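You operate a simulated robot arm through the tools that you are given. There is no shell and no other tool.

You are at the controls of a simulated robot arm. One attempt, no reset.

Task
Clean the 4 Ah battery's crusted post, then cap both its posts.
Fine: use the cup brush and put it back; red cap on plus, black cap on minus. Set down upright: cup brush.
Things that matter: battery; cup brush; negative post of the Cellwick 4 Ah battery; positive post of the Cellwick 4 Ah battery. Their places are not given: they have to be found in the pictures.

It is judged by the outcome, as a careful person would: the job done as asked, and still so three seconds after it is handed in. It fails if anything else is knocked over, pushed out of place, dropped, spilled or broken. Lids that push on must go on centred and level and be pressed home; caps that screw on are set level and turned clockwise until they are tight.

Robot
A 6-joint arm with a two-finger parallel gripper, fixed in place. Base frame: the origin is on the floor under the middle of its stand, x ahead of it, y to its left, z up. Lengths are in mm, angles in rad, forces in N, time in s.
With the tool pointing down near the work surface it reaches from about 580 to 940 mm from the base axis. Its first joint turns from -2.601 to 2.601 rad. Payload 3.43 kg.
Tool frame: the origin (TCP) lies between the finger pads and is the grasp point; the fingertips stand 34 mm ahead of it; z points along the fingers, y is the line along which they close. The gripper opens to 128 mm. The fingers are 24 mm wide and 12 mm thick; the gripper's body (48 by 130 mm) begins 96 mm behind the TCP.
Orientation is that of the tool frame in the base frame, as [roll, pitch, yaw] about the fixed x, y, z axes, in that order (R = Rz(yaw) Ry(pitch) Rx(roll)). With the fingers straight down and closing along the base's y, the tool's x points along the base's -x, its y along +y and its z along -z.

Tools
- The arm moves only by the tool play_rows. Its argument "moves" is a list that holds one entry, the list of rows, each a list of 7 numbers: the gripper command, from -1 (fully open) to 1 (shut), values between in proportion, then the shift along the base's x, y, z in mm, then the turn, a rotation vector about the base's x, y, z in rad. In form: [[[jaw, tx, ty, tz, wx, wy, wz], ...]]. A call has 1 to 20 rows; each row is the pose to reach, as a shift and turn from the pose commanded when the call began. Rows are played at 5 a second. More than 50 mm and 0.15 rad between two rows, or a gripper value outside its range, and nothing of the call is played. A pose out of reach is approached as far as the arm can. The call stops where the force on the tool passes 40 N (or 10 N more than at its start, if that is more) or the arm is blocked; 0.2 s more then pass. The fingers move at their own pace (about 108 mm/s each) and stop on an object; they squeeze with about 25 N. The grip force told is the motor's: it shows also when the fingers shut on nothing. Time passes only in rows, and 0.2 s behind the last, so rows that repeat a pose let the fingers close. The reply holds the time, the measured pose of the TCP, the force on the tool along the base axes, the opening and the grip force, in the units named above and with some noise, with the torque about the TCP (base axes, N m) and any sound that the robot's microphone picked up.
- Cameras (640 x 400 px; columns grow to the right, rows downward): "scene" is fixed at [219.6, -648.9, 1507.5]; the picture's right is [0.45, -0.89, 0.00], its down [-0.80, -0.40, -0.44] and it looks along [0.39, 0.20, -0.90] (base axes); focal length 296 px, centre (320, 200). "wrist" rides on the gripper at [76, -11, -160] in the tool frame; the picture's right is [0.15, 0.99, 0.00], its down [-0.88, 0.13, -0.46] and it looks along [-0.45, 0.07, 0.89] (tool axes); focal length 234 px, centre (320, 200).
- grab_frame(camera): a new picture of that camera. The clock stands still meanwhile.
- raise_lower(by): slides the trunk up (or, below 0, down) by that many mm; the arm rides with it, the base frame stays. It gives what a move gives, with no picture.
- probe_pixels(camera, pixels): for up to 12 pixels [column, row] of the newest picture of that camera ("zoom" is the newest enlarged one), the place [x, y, z] in the base frame of the surface seen there, good to about 3 mm. The clock stands still meanwhile.
- close_up(camera, box): a new picture of the part [left, top, right, bottom] of that camera's present view, enlarged. The clock stands still meanwhile.
- sign_off(): hands the job in; it is judged then, once.

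Unless the task says otherwise, let go and move clear before handing in.

The tools are called after "Request:" by a JSON object that holds its "name" and its "arguments". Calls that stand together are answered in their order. play_rows: Moves the arm, as the interface text tells. Its arguments: {"type":"object","properties":{"moves":{"type":"array"}},"required":["moves"]} The other tools are called the same way: raise_lower (by) moves the trunk up or down; grab_frame (camera) takes a picture; probe_pixels (camera, pixels) gives the place of the surface under pixels of a picture; close_up (camera, box) takes an enlarged picture of a part of a camera's view; sign_off () hands the job in.

At the start:

```text
time: 0.0
ee_pos: [322.6, -497.8, 1187.6]
ee_rot: [-3.141, 0.0, -3.142]
contact_force: [-0.9, -0.5, 0.3]
ft_torque: [-0.05, 0.01, 0.0]
gripper_width: 128.3
grip_force: 0.1
trunk travel left (down, up): [-650.0, 60.0]
```

scene: 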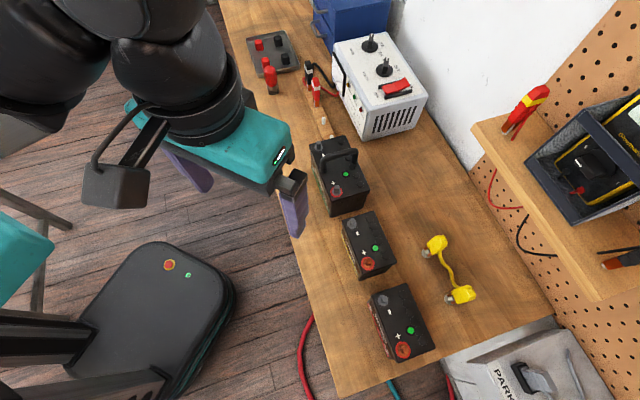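
wrist: 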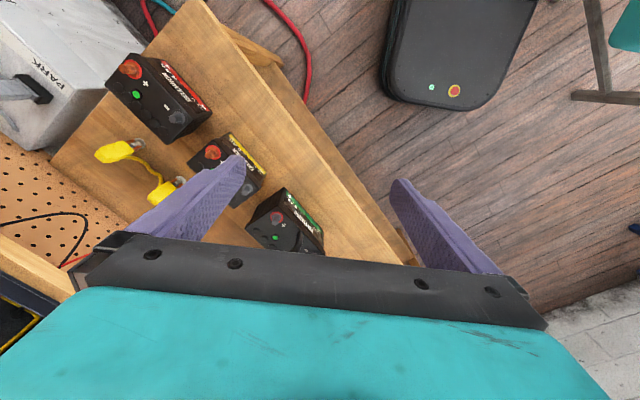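

The scene shows three black batteries near (340,175), (370,243), (402,320), a tray with caps near (273,52), and other tools. I will take enlarged views to identify the 4 Ah battery, the cup brush and the caps.

Request:
{"name": "close_up", "arguments": {"camera": "scene", "box": [300, 120, 440, 208]}}

Request:
{"name": "close_up", "arguments": {"camera": "scene", "box": [330, 200, 500, 370]}}

Request:
{"name": "close_up", "arguments": {"camera": "scene", "box": [230, 20, 350, 130]}}

Request:
{"name": "close_up", "arguments": {"camera": "wrist", "box": [90, 30, 340, 260]}}

```text
4.55 times, centred on (370, 164) of scene
```

zoom: 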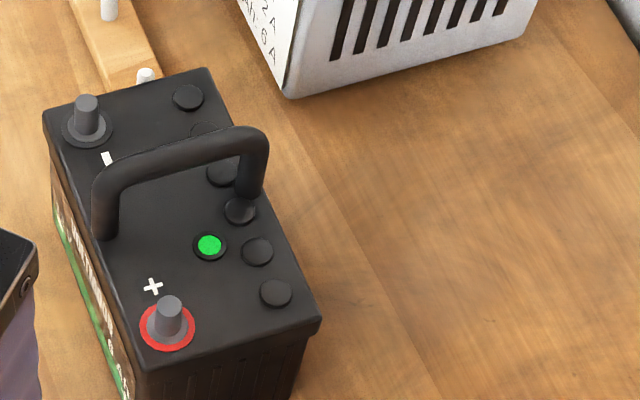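

```text
2.35 times, centred on (415, 285) of scene
```

zoom: 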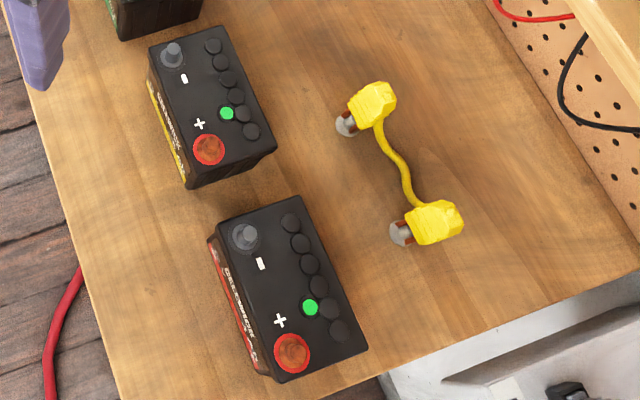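

```text
3.64 times, centred on (290, 75) of scene
```

zoom: 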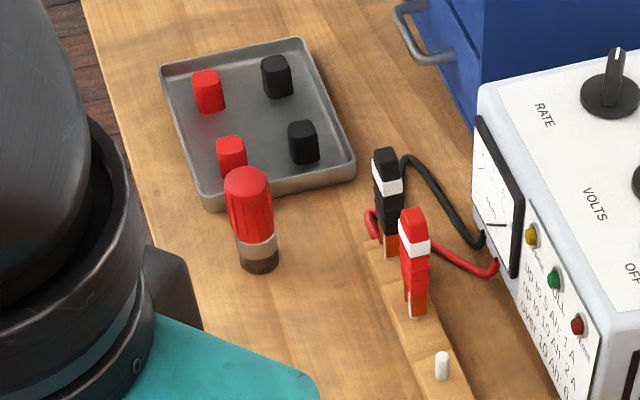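

```text
1.74 times, centred on (215, 145) of wrist
```

zoom: 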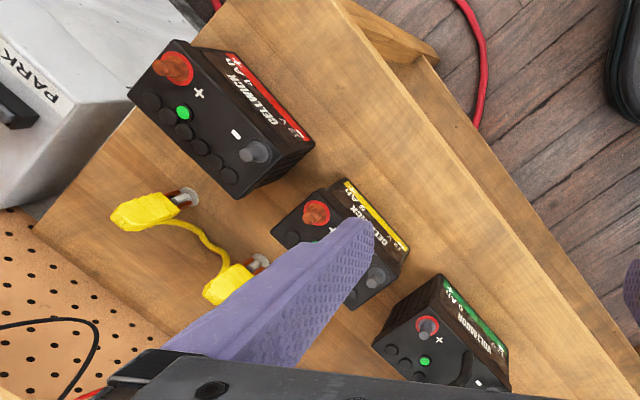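

Two of the batteries read CELLWICK (red and yellow labels) and the third reads VOLTARDOR. I need to read the capacity on each, so I zoom in tighter.

Request:
{"name": "close_up", "arguments": {"camera": "wrist", "box": [150, 45, 220, 125]}}

Request:
{"name": "close_up", "arguments": {"camera": "wrist", "box": [215, 125, 275, 195]}}

Request:
{"name": "close_up", "arguments": {"camera": "scene", "box": [330, 210, 400, 290]}}

Request:
{"name": "close_up", "arguments": {"camera": "scene", "box": [360, 280, 440, 370]}}

```text
5.00 times, centred on (185, 85) of wrist
```

zoom: 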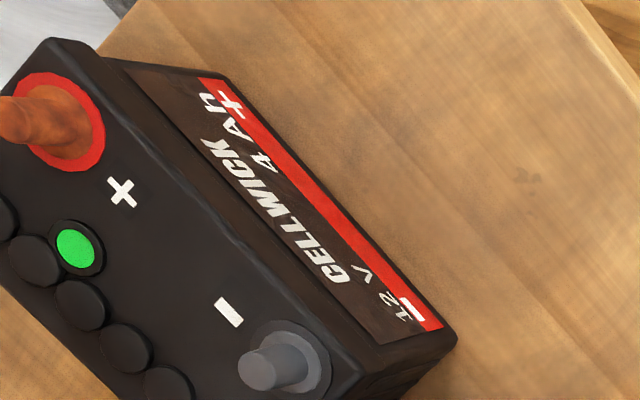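

```text
5.71 times, centred on (245, 160) of wrist
```

zoom: 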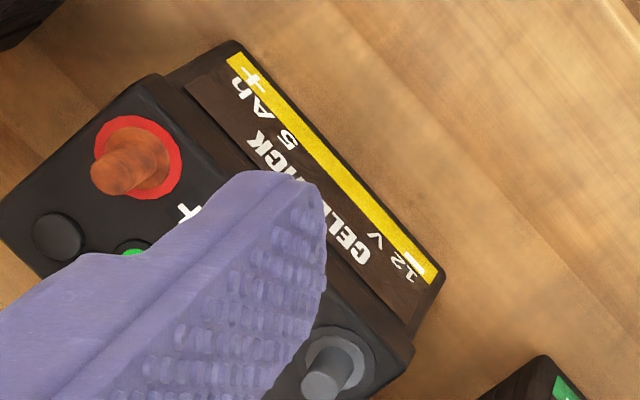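

```text
5.00 times, centred on (365, 250) of scene
```

zoom: 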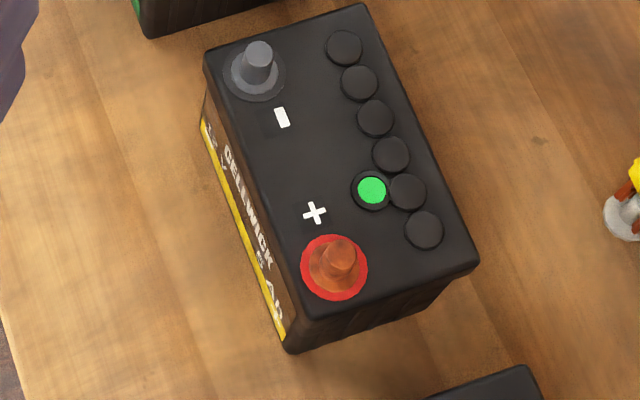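

```text
4.44 times, centred on (400, 325) of scene
```

zoom: 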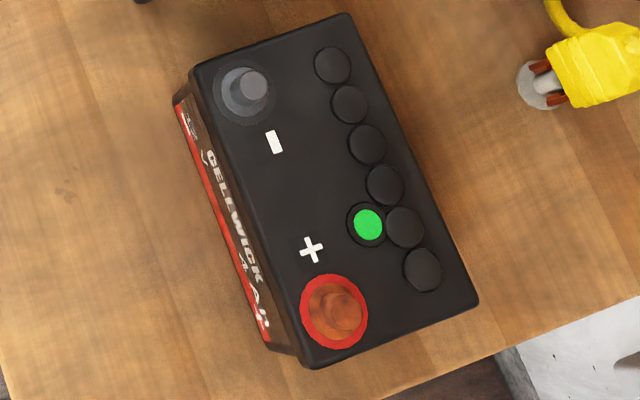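

The red-label battery at scene (402,320) is the Cellwick 4 Ah, and its orange-crusted plus post is near (402,350). I'll probe its posts, the battery corners, the brush and the caps.

Request:
{"name": "close_up", "arguments": {"camera": "scene", "box": [360, 280, 440, 370]}}

Request:
{"name": "probe_pixels", "arguments": {"camera": "zoom", "pixels": [[250, 83], [232, 105], [343, 300], [325, 330], [200, 70], [348, 20], [470, 300], [312, 360], [300, 190], [60, 200], [410, 180], [430, 268]]}}

Request:
{"name": "close_up", "arguments": {"camera": "scene", "box": [240, 25, 310, 105]}}

```text
4.44 times, centred on (400, 325) of scene
```

zoom: 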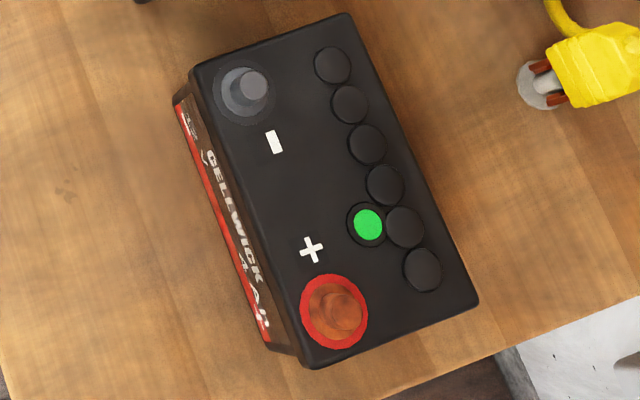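

```text
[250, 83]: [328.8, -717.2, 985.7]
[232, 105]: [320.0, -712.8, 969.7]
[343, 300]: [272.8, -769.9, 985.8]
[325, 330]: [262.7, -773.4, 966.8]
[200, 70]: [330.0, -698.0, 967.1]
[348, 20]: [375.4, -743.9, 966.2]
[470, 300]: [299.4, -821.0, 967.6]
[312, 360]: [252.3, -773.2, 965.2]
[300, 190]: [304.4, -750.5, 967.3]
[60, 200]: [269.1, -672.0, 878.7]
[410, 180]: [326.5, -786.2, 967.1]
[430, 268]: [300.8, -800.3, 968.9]
```

```text
5.00 times, centred on (275, 65) of scene
```

zoom: 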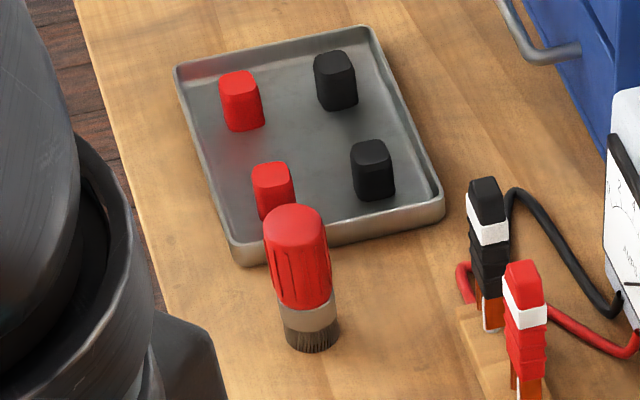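

The brush stands bristles-down at scene ~(269,78) beside the tray; the caps are two red, two black in the tray. I'll probe their positions.

Request:
{"name": "probe_pixels", "arguments": {"camera": "zoom", "pixels": [[296, 215], [300, 275], [308, 318], [312, 345], [240, 80], [243, 120], [273, 172], [334, 62], [336, 100], [372, 150], [374, 190], [300, 120]]}}

Request:
{"name": "probe_pixels", "arguments": {"camera": "scene", "pixels": [[277, 30], [321, 60], [288, 78], [258, 33], [322, 71], [308, 63], [317, 80], [325, 120], [345, 45], [395, 130], [250, 110], [360, 200]]}}

```text
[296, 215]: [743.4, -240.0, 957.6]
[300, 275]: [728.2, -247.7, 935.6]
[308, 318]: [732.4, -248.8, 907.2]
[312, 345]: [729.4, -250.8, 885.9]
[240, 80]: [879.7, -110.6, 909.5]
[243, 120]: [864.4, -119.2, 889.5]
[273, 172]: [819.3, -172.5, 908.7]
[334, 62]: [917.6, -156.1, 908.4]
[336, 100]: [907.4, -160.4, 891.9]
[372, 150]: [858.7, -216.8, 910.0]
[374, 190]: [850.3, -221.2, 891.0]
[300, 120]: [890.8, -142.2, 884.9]
```

```text
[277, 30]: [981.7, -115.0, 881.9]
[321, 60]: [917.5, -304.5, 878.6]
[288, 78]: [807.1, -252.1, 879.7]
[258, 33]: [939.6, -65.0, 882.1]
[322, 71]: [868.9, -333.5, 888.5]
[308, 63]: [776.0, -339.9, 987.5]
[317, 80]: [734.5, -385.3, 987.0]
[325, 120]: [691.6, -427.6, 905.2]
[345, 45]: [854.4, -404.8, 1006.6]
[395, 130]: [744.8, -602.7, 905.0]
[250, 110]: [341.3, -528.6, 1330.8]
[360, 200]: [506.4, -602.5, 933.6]
```

Brush is at about (733,-247), top ≈ 958; caps' tops ≈ 909; bench ≈ 880; battery top ≈ 967 with posts to ≈ 986. I check the shelf and surroundings, then move high over the brush for a wrist view.

Request:
{"name": "probe_pixels", "arguments": {"camera": "scene", "pixels": [[475, 127], [600, 298], [530, 175], [437, 243], [460, 294], [530, 100], [375, 40], [385, 68], [397, 90], [427, 100], [355, 158]]}}

Request:
{"name": "play_rows", "arguments": {"moves": [[[-1, 37.5, 22.9, -8, 0, 0, 0], [-1, 75, 45.8, -16, 0, 0, 0], [-1, 112.5, 68.7, -24, 0, 0, 0], [-1, 150, 91.6, -32, 0, 0, 0], [-1, 187.5, 114.5, -40, 0, 0, 0], [-1, 225, 137.4, -48, 0, 0, 0], [-1, 262.5, 160.3, -56, 0, 0, 0], [-1, 300, 183.2, -64, 0, 0, 0], [-1, 337.5, 206.1, -72, 0, 0, 0], [-1, 375, 229, -80, 0, 0, 0], [-1, 412, 252, -88, 0, 0, 0], [-1, 412, 252, -88, 0, 0, 0]]]}}

Request:
{"name": "grab_frame", "arguments": {"camera": "wrist"}}

Request:
{"name": "grab_frame", "arguments": {"camera": "scene"}}

```text
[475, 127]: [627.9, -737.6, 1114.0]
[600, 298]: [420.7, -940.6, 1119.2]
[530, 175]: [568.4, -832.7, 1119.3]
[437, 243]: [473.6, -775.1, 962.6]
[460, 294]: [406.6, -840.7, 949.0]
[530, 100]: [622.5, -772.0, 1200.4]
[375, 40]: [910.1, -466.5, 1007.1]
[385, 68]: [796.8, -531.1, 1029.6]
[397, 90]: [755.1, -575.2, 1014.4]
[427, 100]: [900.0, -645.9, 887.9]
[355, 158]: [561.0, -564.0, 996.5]
```

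```text
time: 2.6
ee_pos: [735.4, -246.4, 1098.5]
ee_rot: [3.14, 0.001, -3.141]
contact_force: [-0.1, -0.8, -0.5]
ft_torque: [-0.02, -0.02, 0.03]
gripper_width: 128.3
grip_force: 0.1
trunk travel left (down, up): [-650.0, 60.0]
```

```text
taken
```

wrist: 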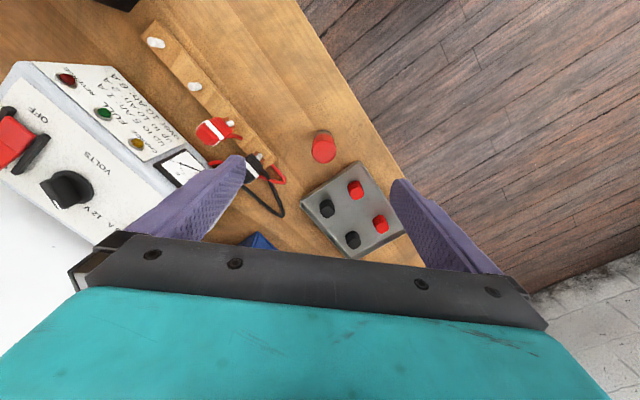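

```text
taken
```

scene: 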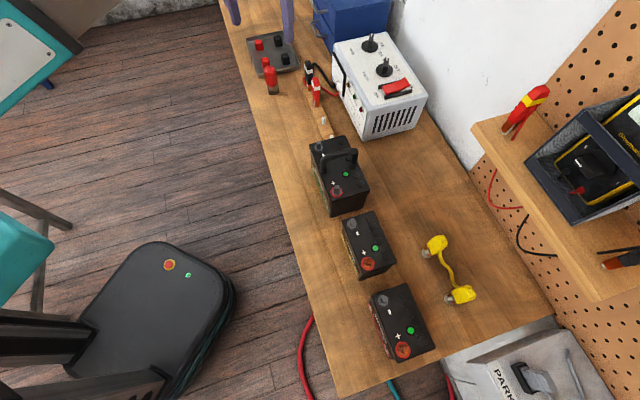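

Wrist picture shows the brush's red top at (323,147) and caps at (356,189), (327,207), (380,224), (352,240). I zoom in and probe for accurate centres.

Request:
{"name": "close_up", "arguments": {"camera": "wrist", "box": [290, 115, 360, 175]}}

Request:
{"name": "probe_pixels", "arguments": {"camera": "wrist", "pixels": [[323, 134], [313, 147], [334, 147], [323, 152], [323, 143], [300, 140], [356, 187], [326, 206], [380, 222], [352, 238], [345, 213]]}}

Request:
{"name": "close_up", "arguments": {"camera": "wrist", "box": [300, 165, 410, 255]}}

```text
6.67 times, centred on (325, 145) of wrist
```

zoom: 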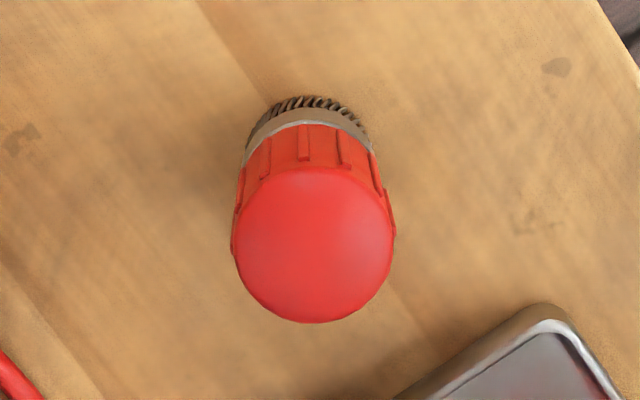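

```text
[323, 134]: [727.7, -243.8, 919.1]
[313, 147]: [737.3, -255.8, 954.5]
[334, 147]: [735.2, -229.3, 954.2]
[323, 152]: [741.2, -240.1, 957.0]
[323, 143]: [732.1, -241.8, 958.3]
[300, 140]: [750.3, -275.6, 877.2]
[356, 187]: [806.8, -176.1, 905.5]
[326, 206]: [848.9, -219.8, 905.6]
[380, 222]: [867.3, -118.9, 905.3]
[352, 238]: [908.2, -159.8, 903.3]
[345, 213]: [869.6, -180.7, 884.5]
```

```text
4.44 times, centred on (355, 210) of wrist
```

zoom: 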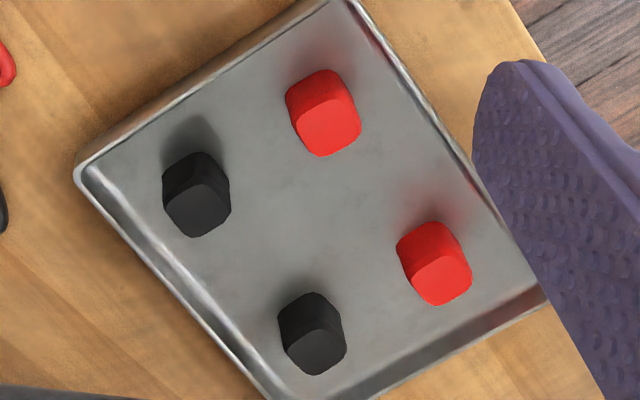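

The brush top centre works out to about (740.5,-240.5), diameter ≈ 34 mm. I'll partly close the jaws to 64 mm, descend to TCP z ≈ 940 and grip the handle.

Request:
{"name": "play_rows", "arguments": {"moves": [[[0, 5, 6, 0, 0, 0, 0], [0, 5, 6, -30, 0, 0, 0], [0, 5, 6, -65, 0, 0, 0], [0, 5, 6, -100, 0, 0, 0], [0, 5, 6, -130, 0, 0, 0], [0, 5, 6, -158, 0, 0, 0], [0, 5, 6, -158, 0, 0, 0]]]}}

Request:
{"name": "grab_frame", "arguments": {"camera": "wrist"}}

```text
time: 4.2
ee_pos: [741.7, -240.1, 939.9]
ee_rot: [3.141, -0.001, 3.141]
contact_force: [0.2, 0.3, 0.0]
ft_torque: [-0.01, 0.01, 0.01]
gripper_width: 64.2
grip_force: 0.0
trunk travel left (down, up): [-650.0, 60.0]
```

```text
taken
```

wrist: 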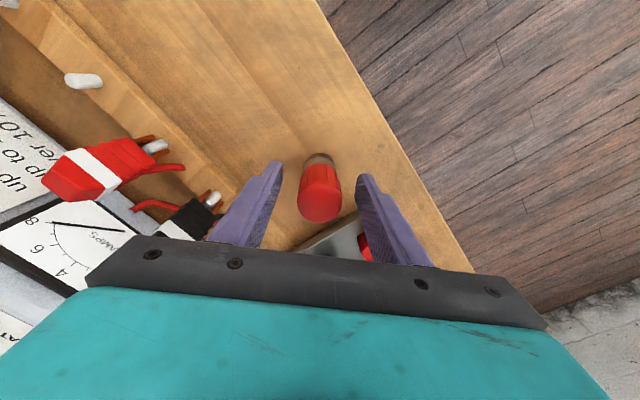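

The brush top sits at (320,203), which is where the tool axis projects, so it's centred. I close the gripper.

Request:
{"name": "play_rows", "arguments": {"moves": [[[0.5, 0, 0, 0, 0, 0, 0], [1, 0, 0, 0, 0, 0, 0], [1, 0, 0, 0, 0, 0, 0], [1, 0, 0, 0, 0, 0, 0]]]}}

Request:
{"name": "close_up", "arguments": {"camera": "wrist", "box": [250, 140, 390, 240]}}

```text
time: 5.2
ee_pos: [742.0, -240.9, 939.6]
ee_rot: [3.141, 0.001, 3.141]
contact_force: [0.5, 0.3, 0.0]
ft_torque: [-0.03, 0.0, 0.01]
gripper_width: 30.5
grip_force: 25.2
trunk travel left (down, up): [-650.0, 60.0]
```

```text
4.00 times, centred on (320, 190) of wrist
```

zoom: 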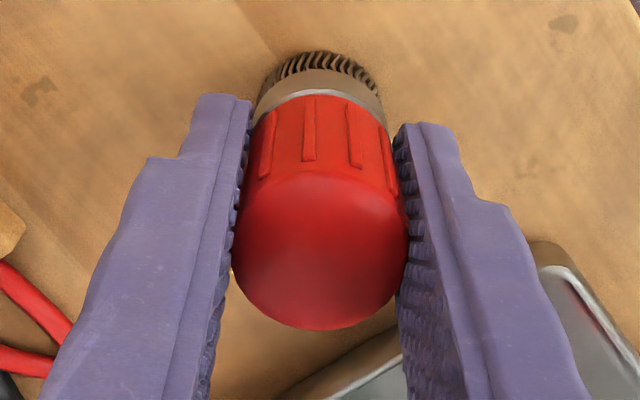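

The handle is gripped (30.5 mm wide, 25 N). I lift it straight up 180 mm and carry it to a viewing spot near the 4 Ah battery.

Request:
{"name": "play_rows", "arguments": {"moves": [[[1, 0, 0, 25, 0, 0, 0], [1, 0, 0, 65, 0, 0, 0], [1, 0, 0, 110, 0, 0, 0], [1, 0, 0, 155, 0, 0, 0], [1, 0, 0, 180, 0, 0, 0], [1, -31, -32, 180, 0, 0, 0], [1, -62, -64, 180, 0, 0, 0], [1, -93, -96, 180, 0, 0, 0], [1, -124, -128, 180, 0, 0, 0], [1, -155, -160, 180, 0, 0, 0], [1, -186, -192, 180, 0, 0, 0], [1, -217, -224, 180, 0, 0, 0], [1, -248, -256, 180, 0, 0, 0], [1, -279, -288, 180, 0, 0, 0], [1, -310, -320, 180, 0, 0, 0], [1, -341, -352, 180, 0, 0, 0], [1, -372, -384, 180, 0, 0, 0], [1, -403, -416, 180, 0, 0, 0], [1, -434, -448, 180, 0, 0, 0], [1, -442, -460, 180, 0, 0, 0]]]}}

Request:
{"name": "grab_frame", "arguments": {"camera": "wrist"}}

Request:
{"name": "grab_frame", "arguments": {"camera": "scene"}}

```text
time: 9.4
ee_pos: [295.9, -700.3, 1122.9]
ee_rot: [3.141, 0.0, -3.141]
contact_force: [-0.1, 0.2, -1.2]
ft_torque: [0.03, 0.03, -0.01]
gripper_width: 30.6
grip_force: 25.5
trunk travel left (down, up): [-650.0, 60.0]
```

```text
taken
```

wrist: 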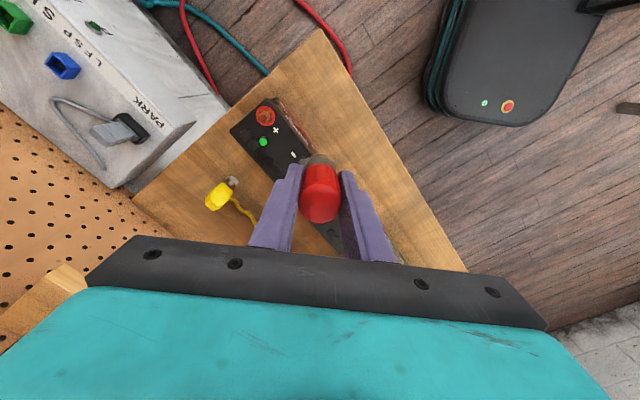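

```text
taken
```

scene: 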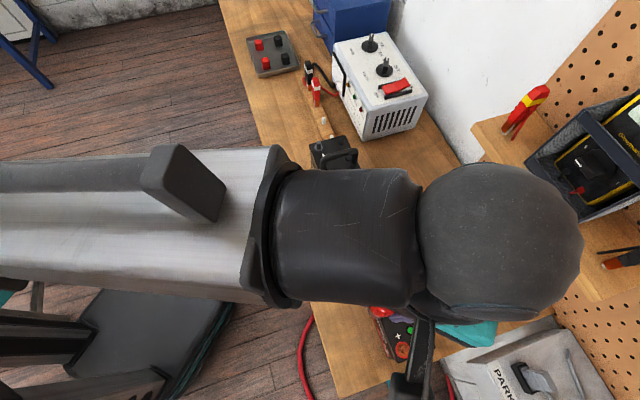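

The plus post appears at wrist (265,113). I zoom and probe it for precise centring.

Request:
{"name": "close_up", "arguments": {"camera": "wrist", "box": [225, 85, 315, 165]}}

Request:
{"name": "probe_pixels", "arguments": {"camera": "wrist", "pixels": [[264, 110], [265, 113], [265, 118], [266, 107], [276, 130], [293, 155], [264, 142], [258, 122], [272, 117], [285, 100]]}}

```text
5.00 times, centred on (270, 125) of wrist
```

zoom: 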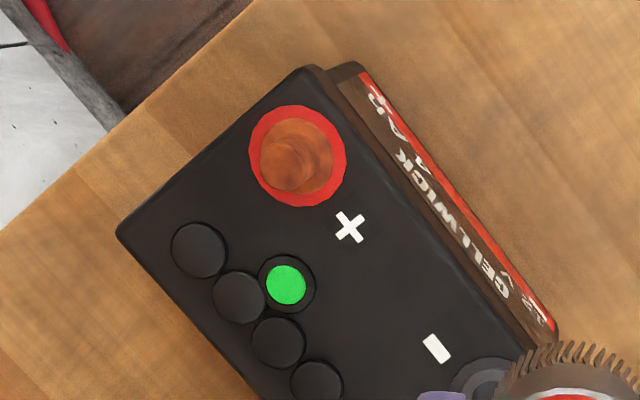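

```text
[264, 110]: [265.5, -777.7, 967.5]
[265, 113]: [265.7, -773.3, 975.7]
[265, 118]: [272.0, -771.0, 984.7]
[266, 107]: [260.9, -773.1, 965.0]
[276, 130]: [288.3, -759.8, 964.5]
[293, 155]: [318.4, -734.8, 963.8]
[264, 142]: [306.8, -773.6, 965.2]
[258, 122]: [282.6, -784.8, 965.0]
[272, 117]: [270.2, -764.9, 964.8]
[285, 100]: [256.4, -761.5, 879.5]
```

I take a tighter zoom on the plus post and probe points around its red ring to average out the noise.

Request:
{"name": "close_up", "arguments": {"camera": "wrist", "box": [250, 102, 282, 132]}}

Request:
{"name": "play_rows", "arguments": {"moves": [[[1, 0, 0, 0, 0, 0, 0]]]}}

```text
13.33 times, centred on (266, 117) of wrist
```

zoom: 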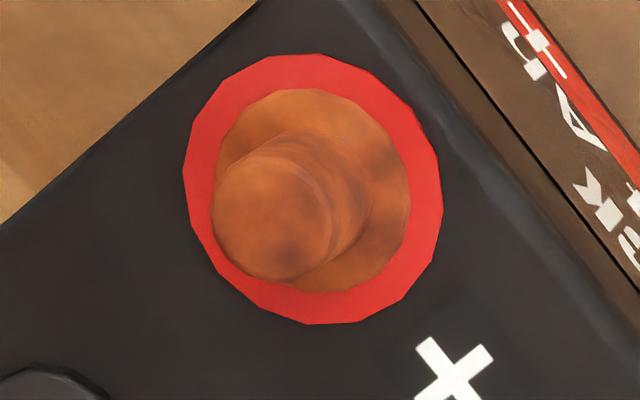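

```text
time: 9.8
ee_pos: [297.5, -699.9, 1122.8]
ee_rot: [3.141, -0.001, 3.141]
contact_force: [0.2, -0.3, -0.3]
ft_torque: [0.01, -0.03, 0.03]
gripper_width: 30.5
grip_force: 25.3
trunk travel left (down, up): [-650.0, 60.0]
```

Request:
{"name": "probe_pixels", "arguments": {"camera": "zoom", "pixels": [[192, 185], [433, 190], [313, 62], [313, 316], [225, 95], [405, 285], [400, 95], [225, 280], [272, 220], [240, 220], [300, 220], [272, 260]]}}

```text
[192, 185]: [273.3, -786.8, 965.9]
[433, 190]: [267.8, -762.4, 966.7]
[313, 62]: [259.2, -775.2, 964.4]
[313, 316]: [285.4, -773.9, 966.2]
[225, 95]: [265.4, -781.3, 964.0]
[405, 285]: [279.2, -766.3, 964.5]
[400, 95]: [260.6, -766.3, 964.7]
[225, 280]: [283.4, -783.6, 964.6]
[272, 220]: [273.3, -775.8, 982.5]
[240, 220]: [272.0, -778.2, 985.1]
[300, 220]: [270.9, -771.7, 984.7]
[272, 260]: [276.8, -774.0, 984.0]
```

Request:
{"name": "close_up", "arguments": {"camera": "scene", "box": [386, 336, 418, 364]}}

```text
14.29 times, centred on (402, 350) of scene
```

zoom: 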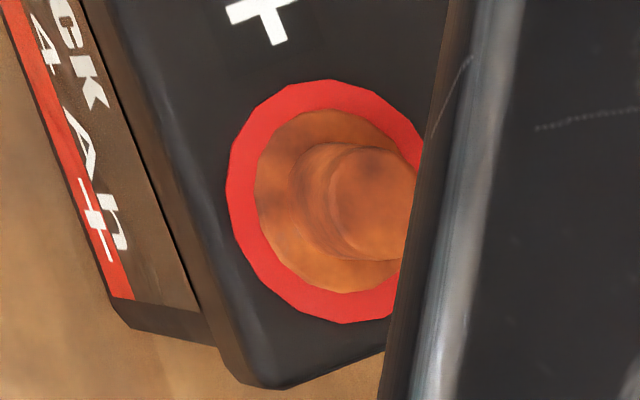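

Request:
{"name": "probe_pixels", "arguments": {"camera": "zoom", "pixels": [[237, 190], [330, 88], [343, 315], [260, 275], [275, 110], [375, 190], [360, 180], [390, 180], [375, 165], [375, 215]]}}

```text
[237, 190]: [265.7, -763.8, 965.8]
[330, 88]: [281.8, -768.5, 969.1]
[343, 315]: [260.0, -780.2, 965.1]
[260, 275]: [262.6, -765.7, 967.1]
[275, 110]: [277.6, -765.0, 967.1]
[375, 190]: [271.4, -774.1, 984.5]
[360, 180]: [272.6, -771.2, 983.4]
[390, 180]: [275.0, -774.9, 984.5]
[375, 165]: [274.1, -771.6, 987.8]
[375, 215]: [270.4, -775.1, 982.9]
```

Ring and post probes from both cameras agree on a plus-post centre of (272,-774.3), post top 985, battery top ≈ 966. I move the brush over it with ~18 mm clearance and check alignment.

Request:
{"name": "play_rows", "arguments": {"moves": [[[1, -12.8, -37, 0, 0, 0, 0], [1, -25.6, -74.5, 0, 0, 0, 0], [1, -25.6, -74.5, -30, 0, 0, 0], [1, -25.6, -74.5, -56, 0, 0, 0], [1, -25.6, -74.5, -56, 0, 0, 0]]]}}

Request:
{"name": "close_up", "arguments": {"camera": "wrist", "box": [250, 100, 390, 240]}}

Request:
{"name": "grab_frame", "arguments": {"camera": "scene"}}

```text
time: 11.0
ee_pos: [273.1, -776.0, 1066.4]
ee_rot: [-3.14, 0.0, -3.141]
contact_force: [-0.6, 0.6, -1.3]
ft_torque: [0.01, 0.02, 0.0]
gripper_width: 30.6
grip_force: 24.9
trunk travel left (down, up): [-650.0, 60.0]
```

```text
2.86 times, centred on (320, 170) of wrist
```

zoom: 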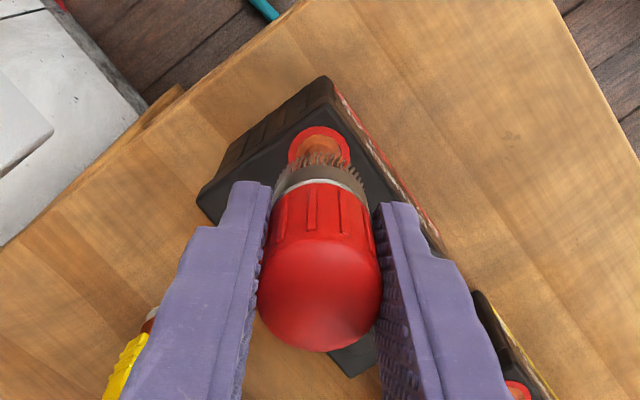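

```text
taken
```

scene: 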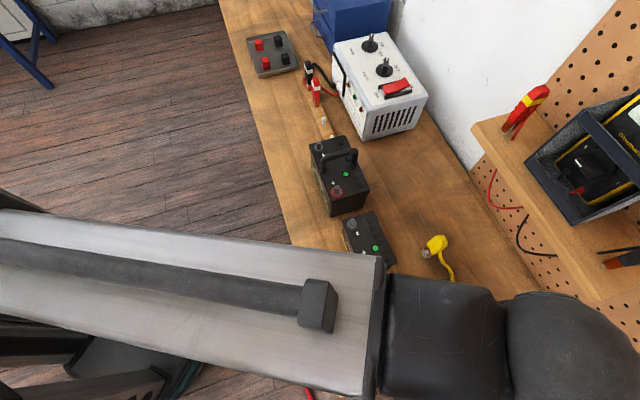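

The plus ring centre projects right on the brush axis (zoom ≈ (319,158)), so it is aligned. I lower slowly onto the post watching the force.

Request:
{"name": "play_rows", "arguments": {"moves": [[[1, 0, 0, -8, 0, 0, 0], [1, 0, 0, -14, 0, 0, 0], [1, 0, 0, -18, 0, 0, 0], [1, 0, 0, -21, 0, 0, 0], [1, 0, 0, -24, 0, 0, 0], [1, 0, 0, -26, 0, 0, 0]]]}}

Request:
{"name": "close_up", "arguments": {"camera": "wrist", "box": [250, 100, 390, 240]}}

```text
time: 12.4
ee_pos: [271.9, -774.5, 1038.6]
ee_rot: [-3.141, -0.001, -3.141]
contact_force: [-1.3, 1.3, -0.3]
ft_torque: [0.02, 0.02, 0.03]
gripper_width: 30.5
grip_force: 24.8
trunk travel left (down, up): [-650.0, 60.0]
```

```text
2.86 times, centred on (320, 170) of wrist
```

zoom: 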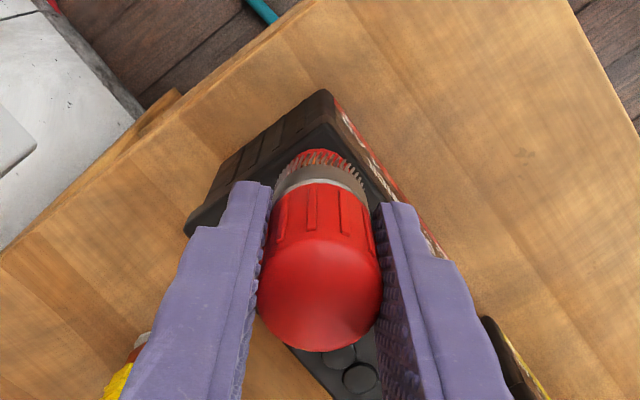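

No vertical force yet with the bristles at ≈978, so the cup is going around the post. I continue down a few mm.

Request:
{"name": "play_rows", "arguments": {"moves": [[[1, 0, 0, -2, 0, 0, 0], [1, 0, 0, -4, 0, 0, 0], [1, 0, 0, -6, 0, 0, 0], [1, 0, 0, -8, 0, 0, 0]]]}}

```text
time: 13.4
ee_pos: [270.5, -773.7, 1031.3]
ee_rot: [3.141, 0.001, 3.141]
contact_force: [-0.7, 0.4, -0.3]
ft_torque: [0.0, 0.01, 0.0]
gripper_width: 30.3
grip_force: 24.8
trunk travel left (down, up): [-650.0, 60.0]
```

Still no contact at ≈970. I go on in 1 mm steps until I feel the collar or the cup bottom.

Request:
{"name": "play_rows", "arguments": {"moves": [[[1, 0, 0, -1, 0, 0, 0], [1, 0, 0, -2, 0, 0, 0], [1, 0, 0, -3, 0, 0, 0], [1, 0, 0, -3, 0, 0, 0]]]}}

Request:
{"name": "close_up", "arguments": {"camera": "wrist", "box": [270, 120, 370, 200]}}

```text
time: 14.4
ee_pos: [272.0, -774.8, 1029.1]
ee_rot: [-3.141, 0.001, 3.141]
contact_force: [0.4, -1.3, -1.4]
ft_torque: [0.02, 0.0, -0.03]
gripper_width: 30.7
grip_force: 25.6
trunk travel left (down, up): [-650.0, 60.0]
```

```text
5.00 times, centred on (320, 160) of wrist
```

zoom: 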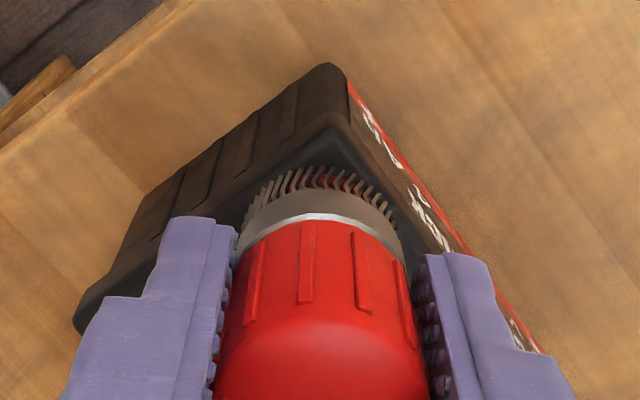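

The bristles now surround the post just above the battery top. I twist the brush back and forth about the vertical axis.

Request:
{"name": "play_rows", "arguments": {"moves": [[[1, 0, 0, 0, 0, 0, 0.14], [1, 0, 0, 0, 0, 0, 0.28], [1, 0, 0, 0, 0, 0, 0.42], [1, 0, 0, 0, 0, 0, 0.56], [1, 0, 0, 0, 0, 0, 0.7], [1, 0, 0, 0, 0, 0, 0.56], [1, 0, 0, 0, 0, 0, 0.42], [1, 0, 0, 0, 0, 0, 0.28], [1, 0, 0, 0, 0, 0, 0.14], [1, 0, 0, 0, 0, 0, 0], [1, 0, 0, 0, 0, 0, -0.14], [1, 0, 0, 0, 0, 0, -0.28], [1, 0, 0, 0, 0, 0, -0.42], [1, 0, 0, 0, 0, 0, -0.56], [1, 0, 0, 0, 0, 0, -0.7], [1, 0, 0, 0, 0, 0, -0.56], [1, 0, 0, 0, 0, 0, -0.42], [1, 0, 0, 0, 0, 0, -0.28], [1, 0, 0, 0, 0, 0, -0.14], [1, 0, 0, 0, 0, 0, 0]]]}}

Request:
{"name": "close_up", "arguments": {"camera": "wrist", "box": [270, 120, 370, 200]}}

```text
time: 18.6
ee_pos: [272.0, -775.5, 1028.0]
ee_rot: [-3.14, -0.001, -3.138]
contact_force: [-0.1, 0.0, -1.2]
ft_torque: [0.01, 0.0, -0.01]
gripper_width: 30.6
grip_force: 24.8
trunk travel left (down, up): [-650.0, 60.0]
```

```text
5.00 times, centred on (320, 160) of wrist
```

zoom: 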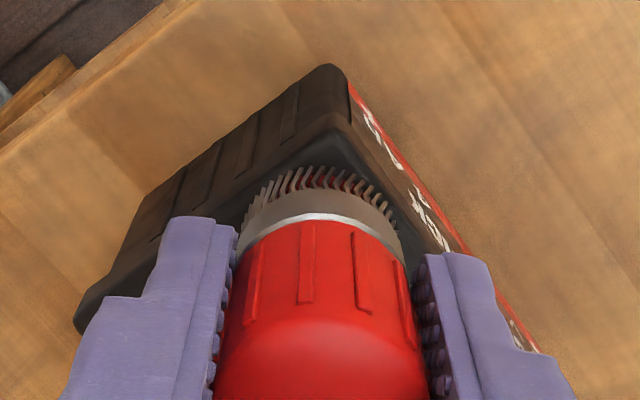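

The twist ran without disturbing the battery. I do another twist set, 1 mm lower, then lift to inspect.

Request:
{"name": "play_rows", "arguments": {"moves": [[[1, 0, 0, -1, 0, 0, 0.14], [1, 0, 0, -1, 0, 0, 0.28], [1, 0, 0, -1, 0, 0, 0.42], [1, 0, 0, -1, 0, 0, 0.56], [1, 0, 0, -1, 0, 0, 0.7], [1, 0, 0, -1, 0, 0, 0.56], [1, 0, 0, -1, 0, 0, 0.42], [1, 0, 0, -1, 0, 0, 0.28], [1, 0, 0, -1, 0, 0, 0.14], [1, 0, 0, -1, 0, 0, 0], [1, 0, 0, -1, 0, 0, -0.14], [1, 0, 0, -1, 0, 0, -0.28], [1, 0, 0, -1, 0, 0, -0.42], [1, 0, 0, -1, 0, 0, -0.56], [1, 0, 0, -1, 0, 0, -0.7], [1, 0, 0, -1, 0, 0, -0.56], [1, 0, 0, -1, 0, 0, -0.42], [1, 0, 0, -1, 0, 0, -0.28], [1, 0, 0, -1, 0, 0, -0.14], [1, 0, 0, -1, 0, 0, 0]]]}}

Request:
{"name": "play_rows", "arguments": {"moves": [[[1, 0, 0, 5, 0, 0, 0], [1, 0, 0, 15, 0, 0, 0], [1, 0, 0, 30, 0, 0, 0], [1, 0, 0, 60, 0, 0, 0], [1, 0, 0, 93, 0, 0, 0], [1, 12.8, 37, 93, 0, 0, 0], [1, 25.6, 74.5, 93, 0, 0, 0], [1, 25.6, 74.5, 93, 0, 0, 0]]]}}

Request:
{"name": "close_up", "arguments": {"camera": "wrist", "box": [240, 85, 300, 145]}}

```text
time: 22.8
ee_pos: [272.6, -774.7, 1026.5]
ee_rot: [3.14, -0.001, -3.14]
contact_force: [0.7, -0.1, -1.1]
ft_torque: [0.02, -0.02, -0.01]
gripper_width: 30.5
grip_force: 24.9
trunk travel left (down, up): [-650.0, 60.0]
```

```text
time: 24.6
ee_pos: [298.1, -701.0, 1119.9]
ee_rot: [-3.141, 0.0, 3.141]
contact_force: [-0.3, -0.4, -0.7]
ft_torque: [-0.03, -0.03, -0.01]
gripper_width: 30.4
grip_force: 25.6
trunk travel left (down, up): [-650.0, 60.0]
```

```text
6.67 times, centred on (270, 115) of wrist
```

zoom: 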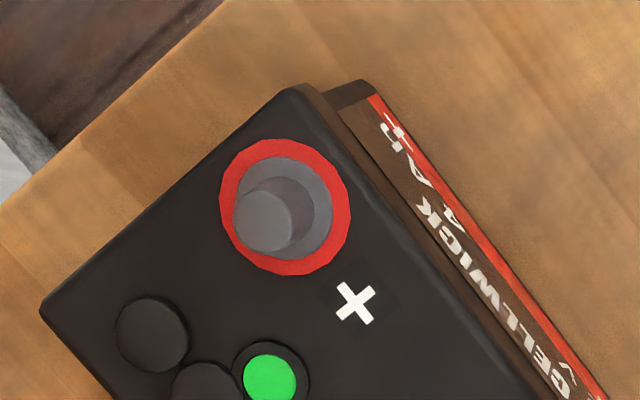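

The plus post is now bare grey metal and the battery hasn't moved. I carry the brush back to where it stood, (739.6,-239.8).

Request:
{"name": "play_rows", "arguments": {"moves": [[[1, 31, 32, 0, 0, 0, 0], [1, 62, 64, 0, 0, 0, 0], [1, 93, 96, 0, 0, 0, 0], [1, 124, 128, 0, 0, 0, 0], [1, 155, 160, 0, 0, 0, 0], [1, 186, 192, 0, 0, 0, 0], [1, 217, 224, 0, 0, 0, 0], [1, 248, 256, 0, 0, 0, 0], [1, 279, 288, 0, 0, 0, 0], [1, 310, 320, 0, 0, 0, 0], [1, 341, 352, 0, 0, 0, 0], [1, 372, 384, 0, 0, 0, 0], [1, 403, 416, 0, 0, 0, 0], [1, 434, 450, 0, 0, 0, 0], [1, 442, 460, 0, 0, 0, 0], [1, 442, 460, -40, 0, 0, 0], [1, 442, 460, -85, 0, 0, 0], [1, 442, 460, -125, 0, 0, 0], [1, 442, 460, -155, 0, 0, 0], [1, 442, 460, -165, 0, 0, 0]]]}}

Request:
{"name": "grab_frame", "arguments": {"camera": "wrist"}}

Request:
{"name": "grab_frame", "arguments": {"camera": "scene"}}

```text
time: 28.8
ee_pos: [741.2, -242.0, 954.3]
ee_rot: [3.141, -0.001, 3.141]
contact_force: [0.1, -0.2, -1.3]
ft_torque: [-0.02, -0.01, 0.01]
gripper_width: 30.5
grip_force: 24.7
trunk travel left (down, up): [-650.0, 60.0]
```

```text
taken
```

wrist: 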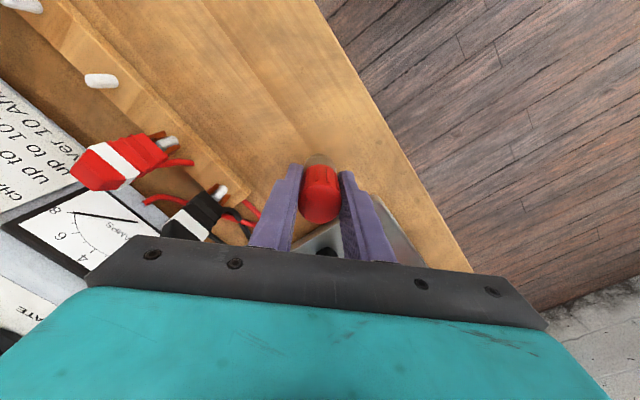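

```text
taken
```

scene: 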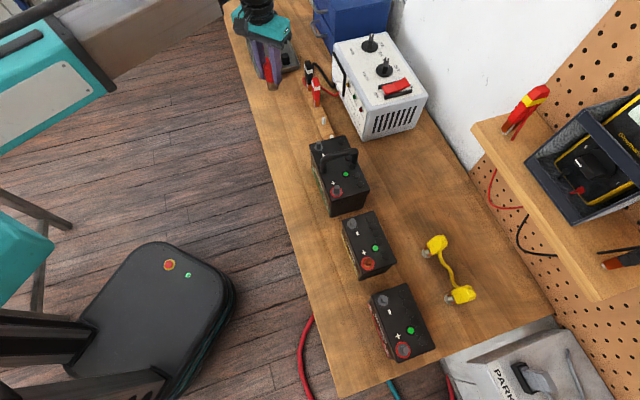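

The brush is back over its spot, bottom ≈14 mm above the bench. I lower it gently in small steps.

Request:
{"name": "play_rows", "arguments": {"moves": [[[1, 0, 0, -6, 0, 0, 0], [1, 0, 0, -10, 0, 0, 0], [1, 0, 0, -12, 0, 0, 0], [1, 0, 0, -13, 0, 0, 0], [1, 0, 0, -13, 0, 0, 0]]]}}

```text
time: 30.0
ee_pos: [740.7, -240.6, 942.2]
ee_rot: [3.141, -0.001, -3.141]
contact_force: [0.6, -0.2, -1.4]
ft_torque: [0.04, 0.0, -0.02]
gripper_width: 31.0
grip_force: 25.1
trunk travel left (down, up): [-650.0, 60.0]
```

The reading still shows the brush's weight (-1.4 N), so it's just off the bench. I lower another millimetre or so.

Request:
{"name": "play_rows", "arguments": {"moves": [[[1, 0, 0, -0.5, 0, 0, 0], [1, 0, 0, -1, 0, 0, 0], [1, 0, 0, -1, 0, 0, 0], [1, 0, 0, -1, 0, 0, 0]]]}}

Request:
{"name": "play_rows", "arguments": {"moves": [[[1, 0, 0, -0.3, 0, 0, 0], [1, 0, 0, -0.6, 0, 0, 0], [1, 0, 0, -0.6, 0, 0, 0]]]}}

```text
time: 31.0
ee_pos: [740.2, -240.9, 940.7]
ee_rot: [-3.141, -0.001, 3.141]
contact_force: [0.1, -0.7, -0.8]
ft_torque: [0.0, -0.04, 0.0]
gripper_width: 30.7
grip_force: 25.1
trunk travel left (down, up): [-650.0, 60.0]
```

```text
time: 31.8
ee_pos: [738.7, -240.8, 940.6]
ee_rot: [-3.141, -0.001, -3.141]
contact_force: [0.0, 0.0, 1.5]
ft_torque: [0.03, -0.01, 0.02]
gripper_width: 30.3
grip_force: 25.3
trunk travel left (down, up): [-650.0, 60.0]
```

The force turned to +1.5 N upward, so the brush stands on the bench. I open the jaws to 64 mm and rise clear.

Request:
{"name": "play_rows", "arguments": {"moves": [[[0.5, 0, 0, 0, 0, 0, 0], [0.2, 0, 0, 0, 0, 0, 0], [0, 0, 0, 0, 0, 0, 0], [0, 0, 0, 0, 0, 0, 0], [0, 0, 0, 20, 0, 0, 0], [0, 0, 0, 50, 0, 0, 0], [0, 0, 0, 90, 0, 0, 0], [0, 0, 0, 130, 0, 0, 0], [0, 0, 0, 159, 0, 0, 0]]]}}

Request:
{"name": "grab_frame", "arguments": {"camera": "wrist"}}

Request:
{"name": "close_up", "arguments": {"camera": "wrist", "box": [290, 115, 360, 175]}}

```text
time: 33.8
ee_pos: [738.4, -241.1, 1099.6]
ee_rot: [-3.141, 0.0, -3.141]
contact_force: [0.5, -0.3, 0.3]
ft_torque: [-0.04, 0.03, -0.02]
gripper_width: 64.2
grip_force: 0.1
trunk travel left (down, up): [-650.0, 60.0]
```

```text
taken
```

wrist: 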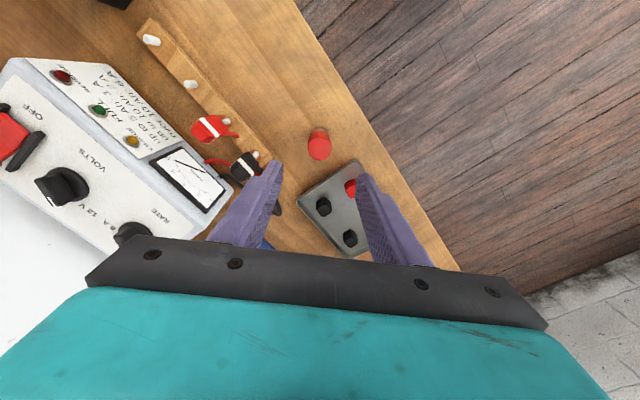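

```text
6.67 times, centred on (325, 145) of wrist
```

zoom: 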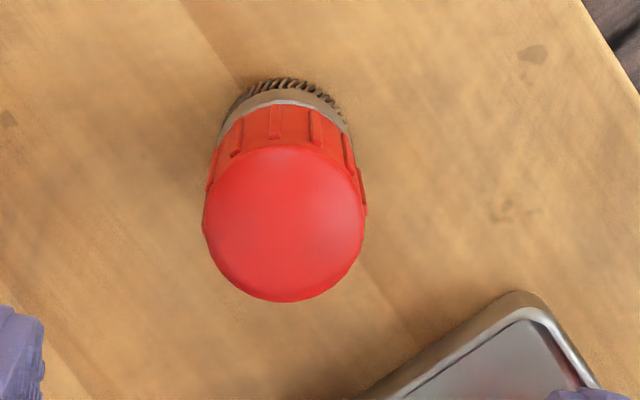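

The brush is standing where it was. Next the red cap: I move over the tray with jaws open for a good view of the caps.

Request:
{"name": "play_rows", "arguments": {"moves": [[[-1, 30, 25, 0, 0, 0, 0], [-1, 60, 50, -10, 0, 0, 0], [-1, 90, 75, -40, 0, 0, 0], [-1, 90, 75, -60, 0, 0, 0], [-1, 90, 75, -60, 0, 0, 0]]]}}

Request:
{"name": "grab_frame", "arguments": {"camera": "wrist"}}

Request:
{"name": "close_up", "arguments": {"camera": "wrist", "box": [260, 90, 400, 230]}}

```text
time: 35.0
ee_pos: [829.7, -167.5, 1039.7]
ee_rot: [3.141, 0.001, -3.141]
contact_force: [0.6, -0.6, 0.2]
ft_torque: [0.0, -0.04, 0.0]
gripper_width: 127.9
grip_force: 0.1
trunk travel left (down, up): [-650.0, 60.0]
```

```text
taken
```

wrist: 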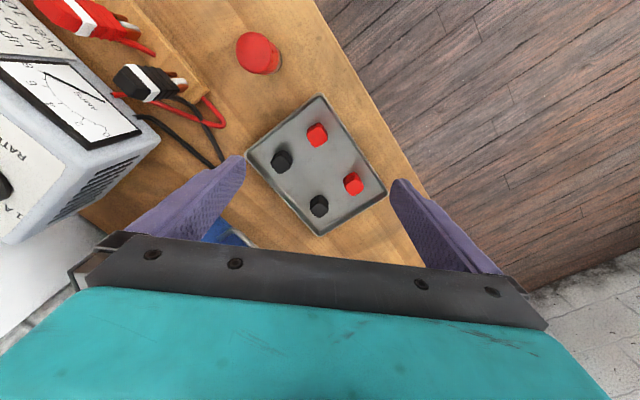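

```text
2.86 times, centred on (330, 160) of wrist
```

zoom: 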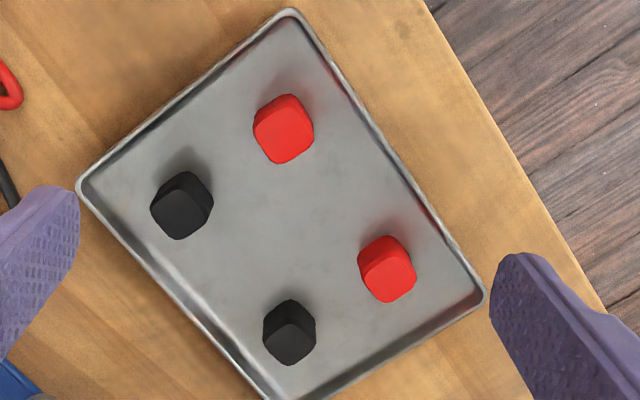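

Request:
{"name": "close_up", "arguments": {"camera": "wrist", "box": [300, 115, 334, 149]}}

Request:
{"name": "probe_pixels", "arguments": {"camera": "zoom", "pixels": [[320, 200], [260, 200], [380, 200], [320, 150], [320, 250], [250, 140], [390, 140], [320, 350]]}}

Request:
{"name": "close_up", "arguments": {"camera": "wrist", "box": [264, 144, 298, 178]}}

Request:
{"name": "probe_pixels", "arguments": {"camera": "zoom", "pixels": [[320, 200], [260, 200], [380, 200], [320, 150], [320, 250], [250, 140], [390, 140], [320, 350]]}}

```text
11.76 times, centred on (317, 132) of wrist
```

zoom: 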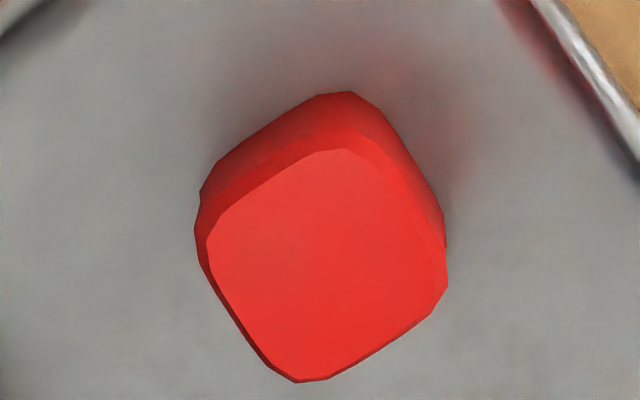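

```text
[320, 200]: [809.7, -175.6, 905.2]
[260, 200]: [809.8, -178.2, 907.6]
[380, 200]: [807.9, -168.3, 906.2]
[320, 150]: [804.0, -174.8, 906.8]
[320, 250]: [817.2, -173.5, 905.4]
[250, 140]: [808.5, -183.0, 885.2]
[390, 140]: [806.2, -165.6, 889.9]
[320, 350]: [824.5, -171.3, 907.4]
```

```text
11.76 times, centred on (281, 161) of wrist
```

zoom: 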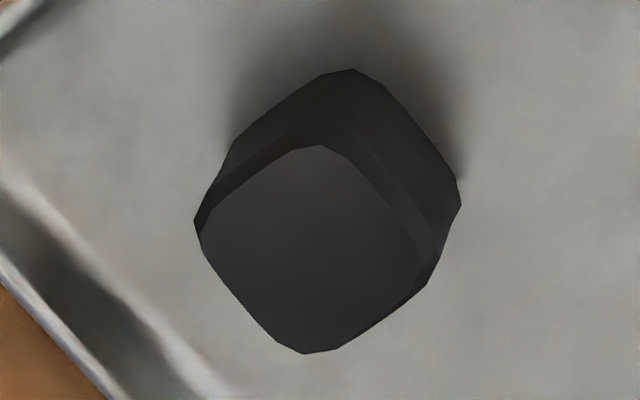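

```text
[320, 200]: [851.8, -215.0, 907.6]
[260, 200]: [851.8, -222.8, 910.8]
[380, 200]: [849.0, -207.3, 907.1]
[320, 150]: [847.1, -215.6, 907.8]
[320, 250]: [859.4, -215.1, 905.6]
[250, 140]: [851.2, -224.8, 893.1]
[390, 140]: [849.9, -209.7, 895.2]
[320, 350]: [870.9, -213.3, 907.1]
```

The red cap's top centre is ≈ (816.5,-172), yawed ≈40°. I turn the tool +0.70 rad so the jaws align with its faces, hover above it with jaws at 40 mm, and re-check.

Request:
{"name": "play_rows", "arguments": {"moves": [[[0.375, -2.6, -1.3, 0, 0, 0, 0.14], [0.375, -5.2, -2.7, 0, 0, 0, 0.28], [0.375, -7.8, -4, 0, 0, 0, 0.42], [0.375, -10.4, -5.4, 0, 0, 0, 0.56], [0.375, -13.1, -6.7, -10, 0, 0, 0.7], [0.375, -13.1, -6.7, -40, 0, 0, 0.7], [0.375, -13.1, -6.7, -70, 0, 0, 0.7], [0.375, -13.1, -6.7, -70, 0, 0, 0.7]]]}}

Request:
{"name": "grab_frame", "arguments": {"camera": "wrist"}}

Request:
{"name": "close_up", "arguments": {"camera": "wrist", "box": [280, 120, 360, 200]}}

```text
time: 36.8
ee_pos: [817.6, -172.5, 969.2]
ee_rot: [3.14, 0.0, -2.442]
contact_force: [-0.5, 0.5, 0.3]
ft_torque: [0.03, -0.01, -0.02]
gripper_width: 40.2
grip_force: 0.1
trunk travel left (down, up): [-650.0, 60.0]
```

```text
taken
```

wrist: 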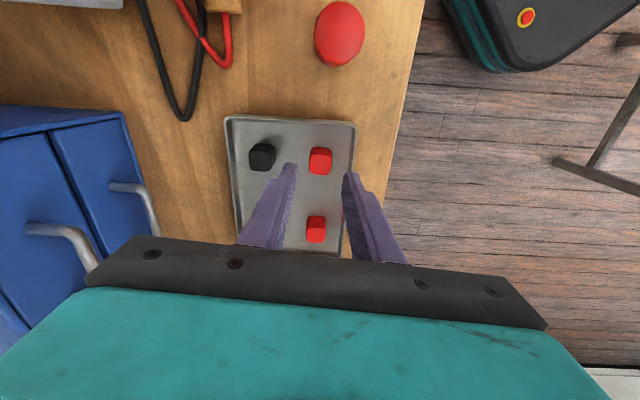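

```text
5.00 times, centred on (320, 160) of wrist
```

zoom: 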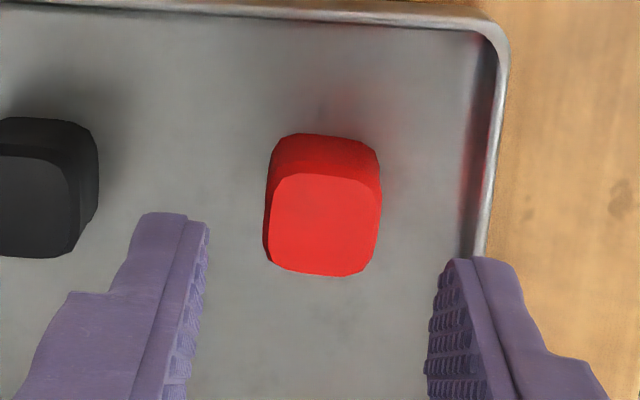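

The red cap sits on the tool axis (zoom (324,225)), its faces aligned with the jaws. I descend so the tips are ~4 mm above the tray floor and grip.

Request:
{"name": "play_rows", "arguments": {"moves": [[[0.375, 0, 0, -20, 0, 0, 0], [0.375, 0, 0, -37, 0, 0, 0], [0.375, 0, 0, -47, 0, 0, 0], [0.375, 0, 0, -47, 0, 0, 0], [0.6, 0, 0, -47, 0, 0, 0], [0.8, 0, 0, -47, 0, 0, 0], [1, 0, 0, -47, 0, 0, 0], [1, 0, 0, -47, 0, 0, 0], [1, 0, 0, -47, 0, 0, 0]]]}}

Request:
{"name": "close_up", "arguments": {"camera": "wrist", "box": [270, 140, 370, 220]}}

```text
time: 37.7
ee_pos: [817.1, -173.6, 931.7]
ee_rot: [-3.135, 0.009, -2.442]
contact_force: [-3.9, -0.7, 23.3]
ft_torque: [0.4, 0.81, 0.11]
gripper_width: 41.6
grip_force: 1.2
trunk travel left (down, up): [-650.0, 60.0]
stopped in row 4: the force on the tool passed its limit at 44 N (the readings are from after the stop); the commanded pose is now the measured one
```

```text
5.00 times, centred on (320, 180) of wrist
```

zoom: 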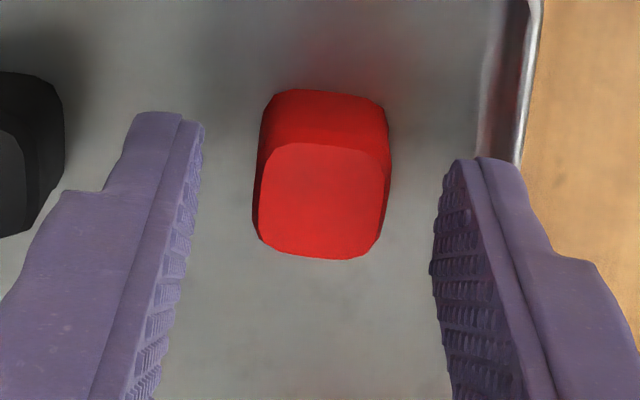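

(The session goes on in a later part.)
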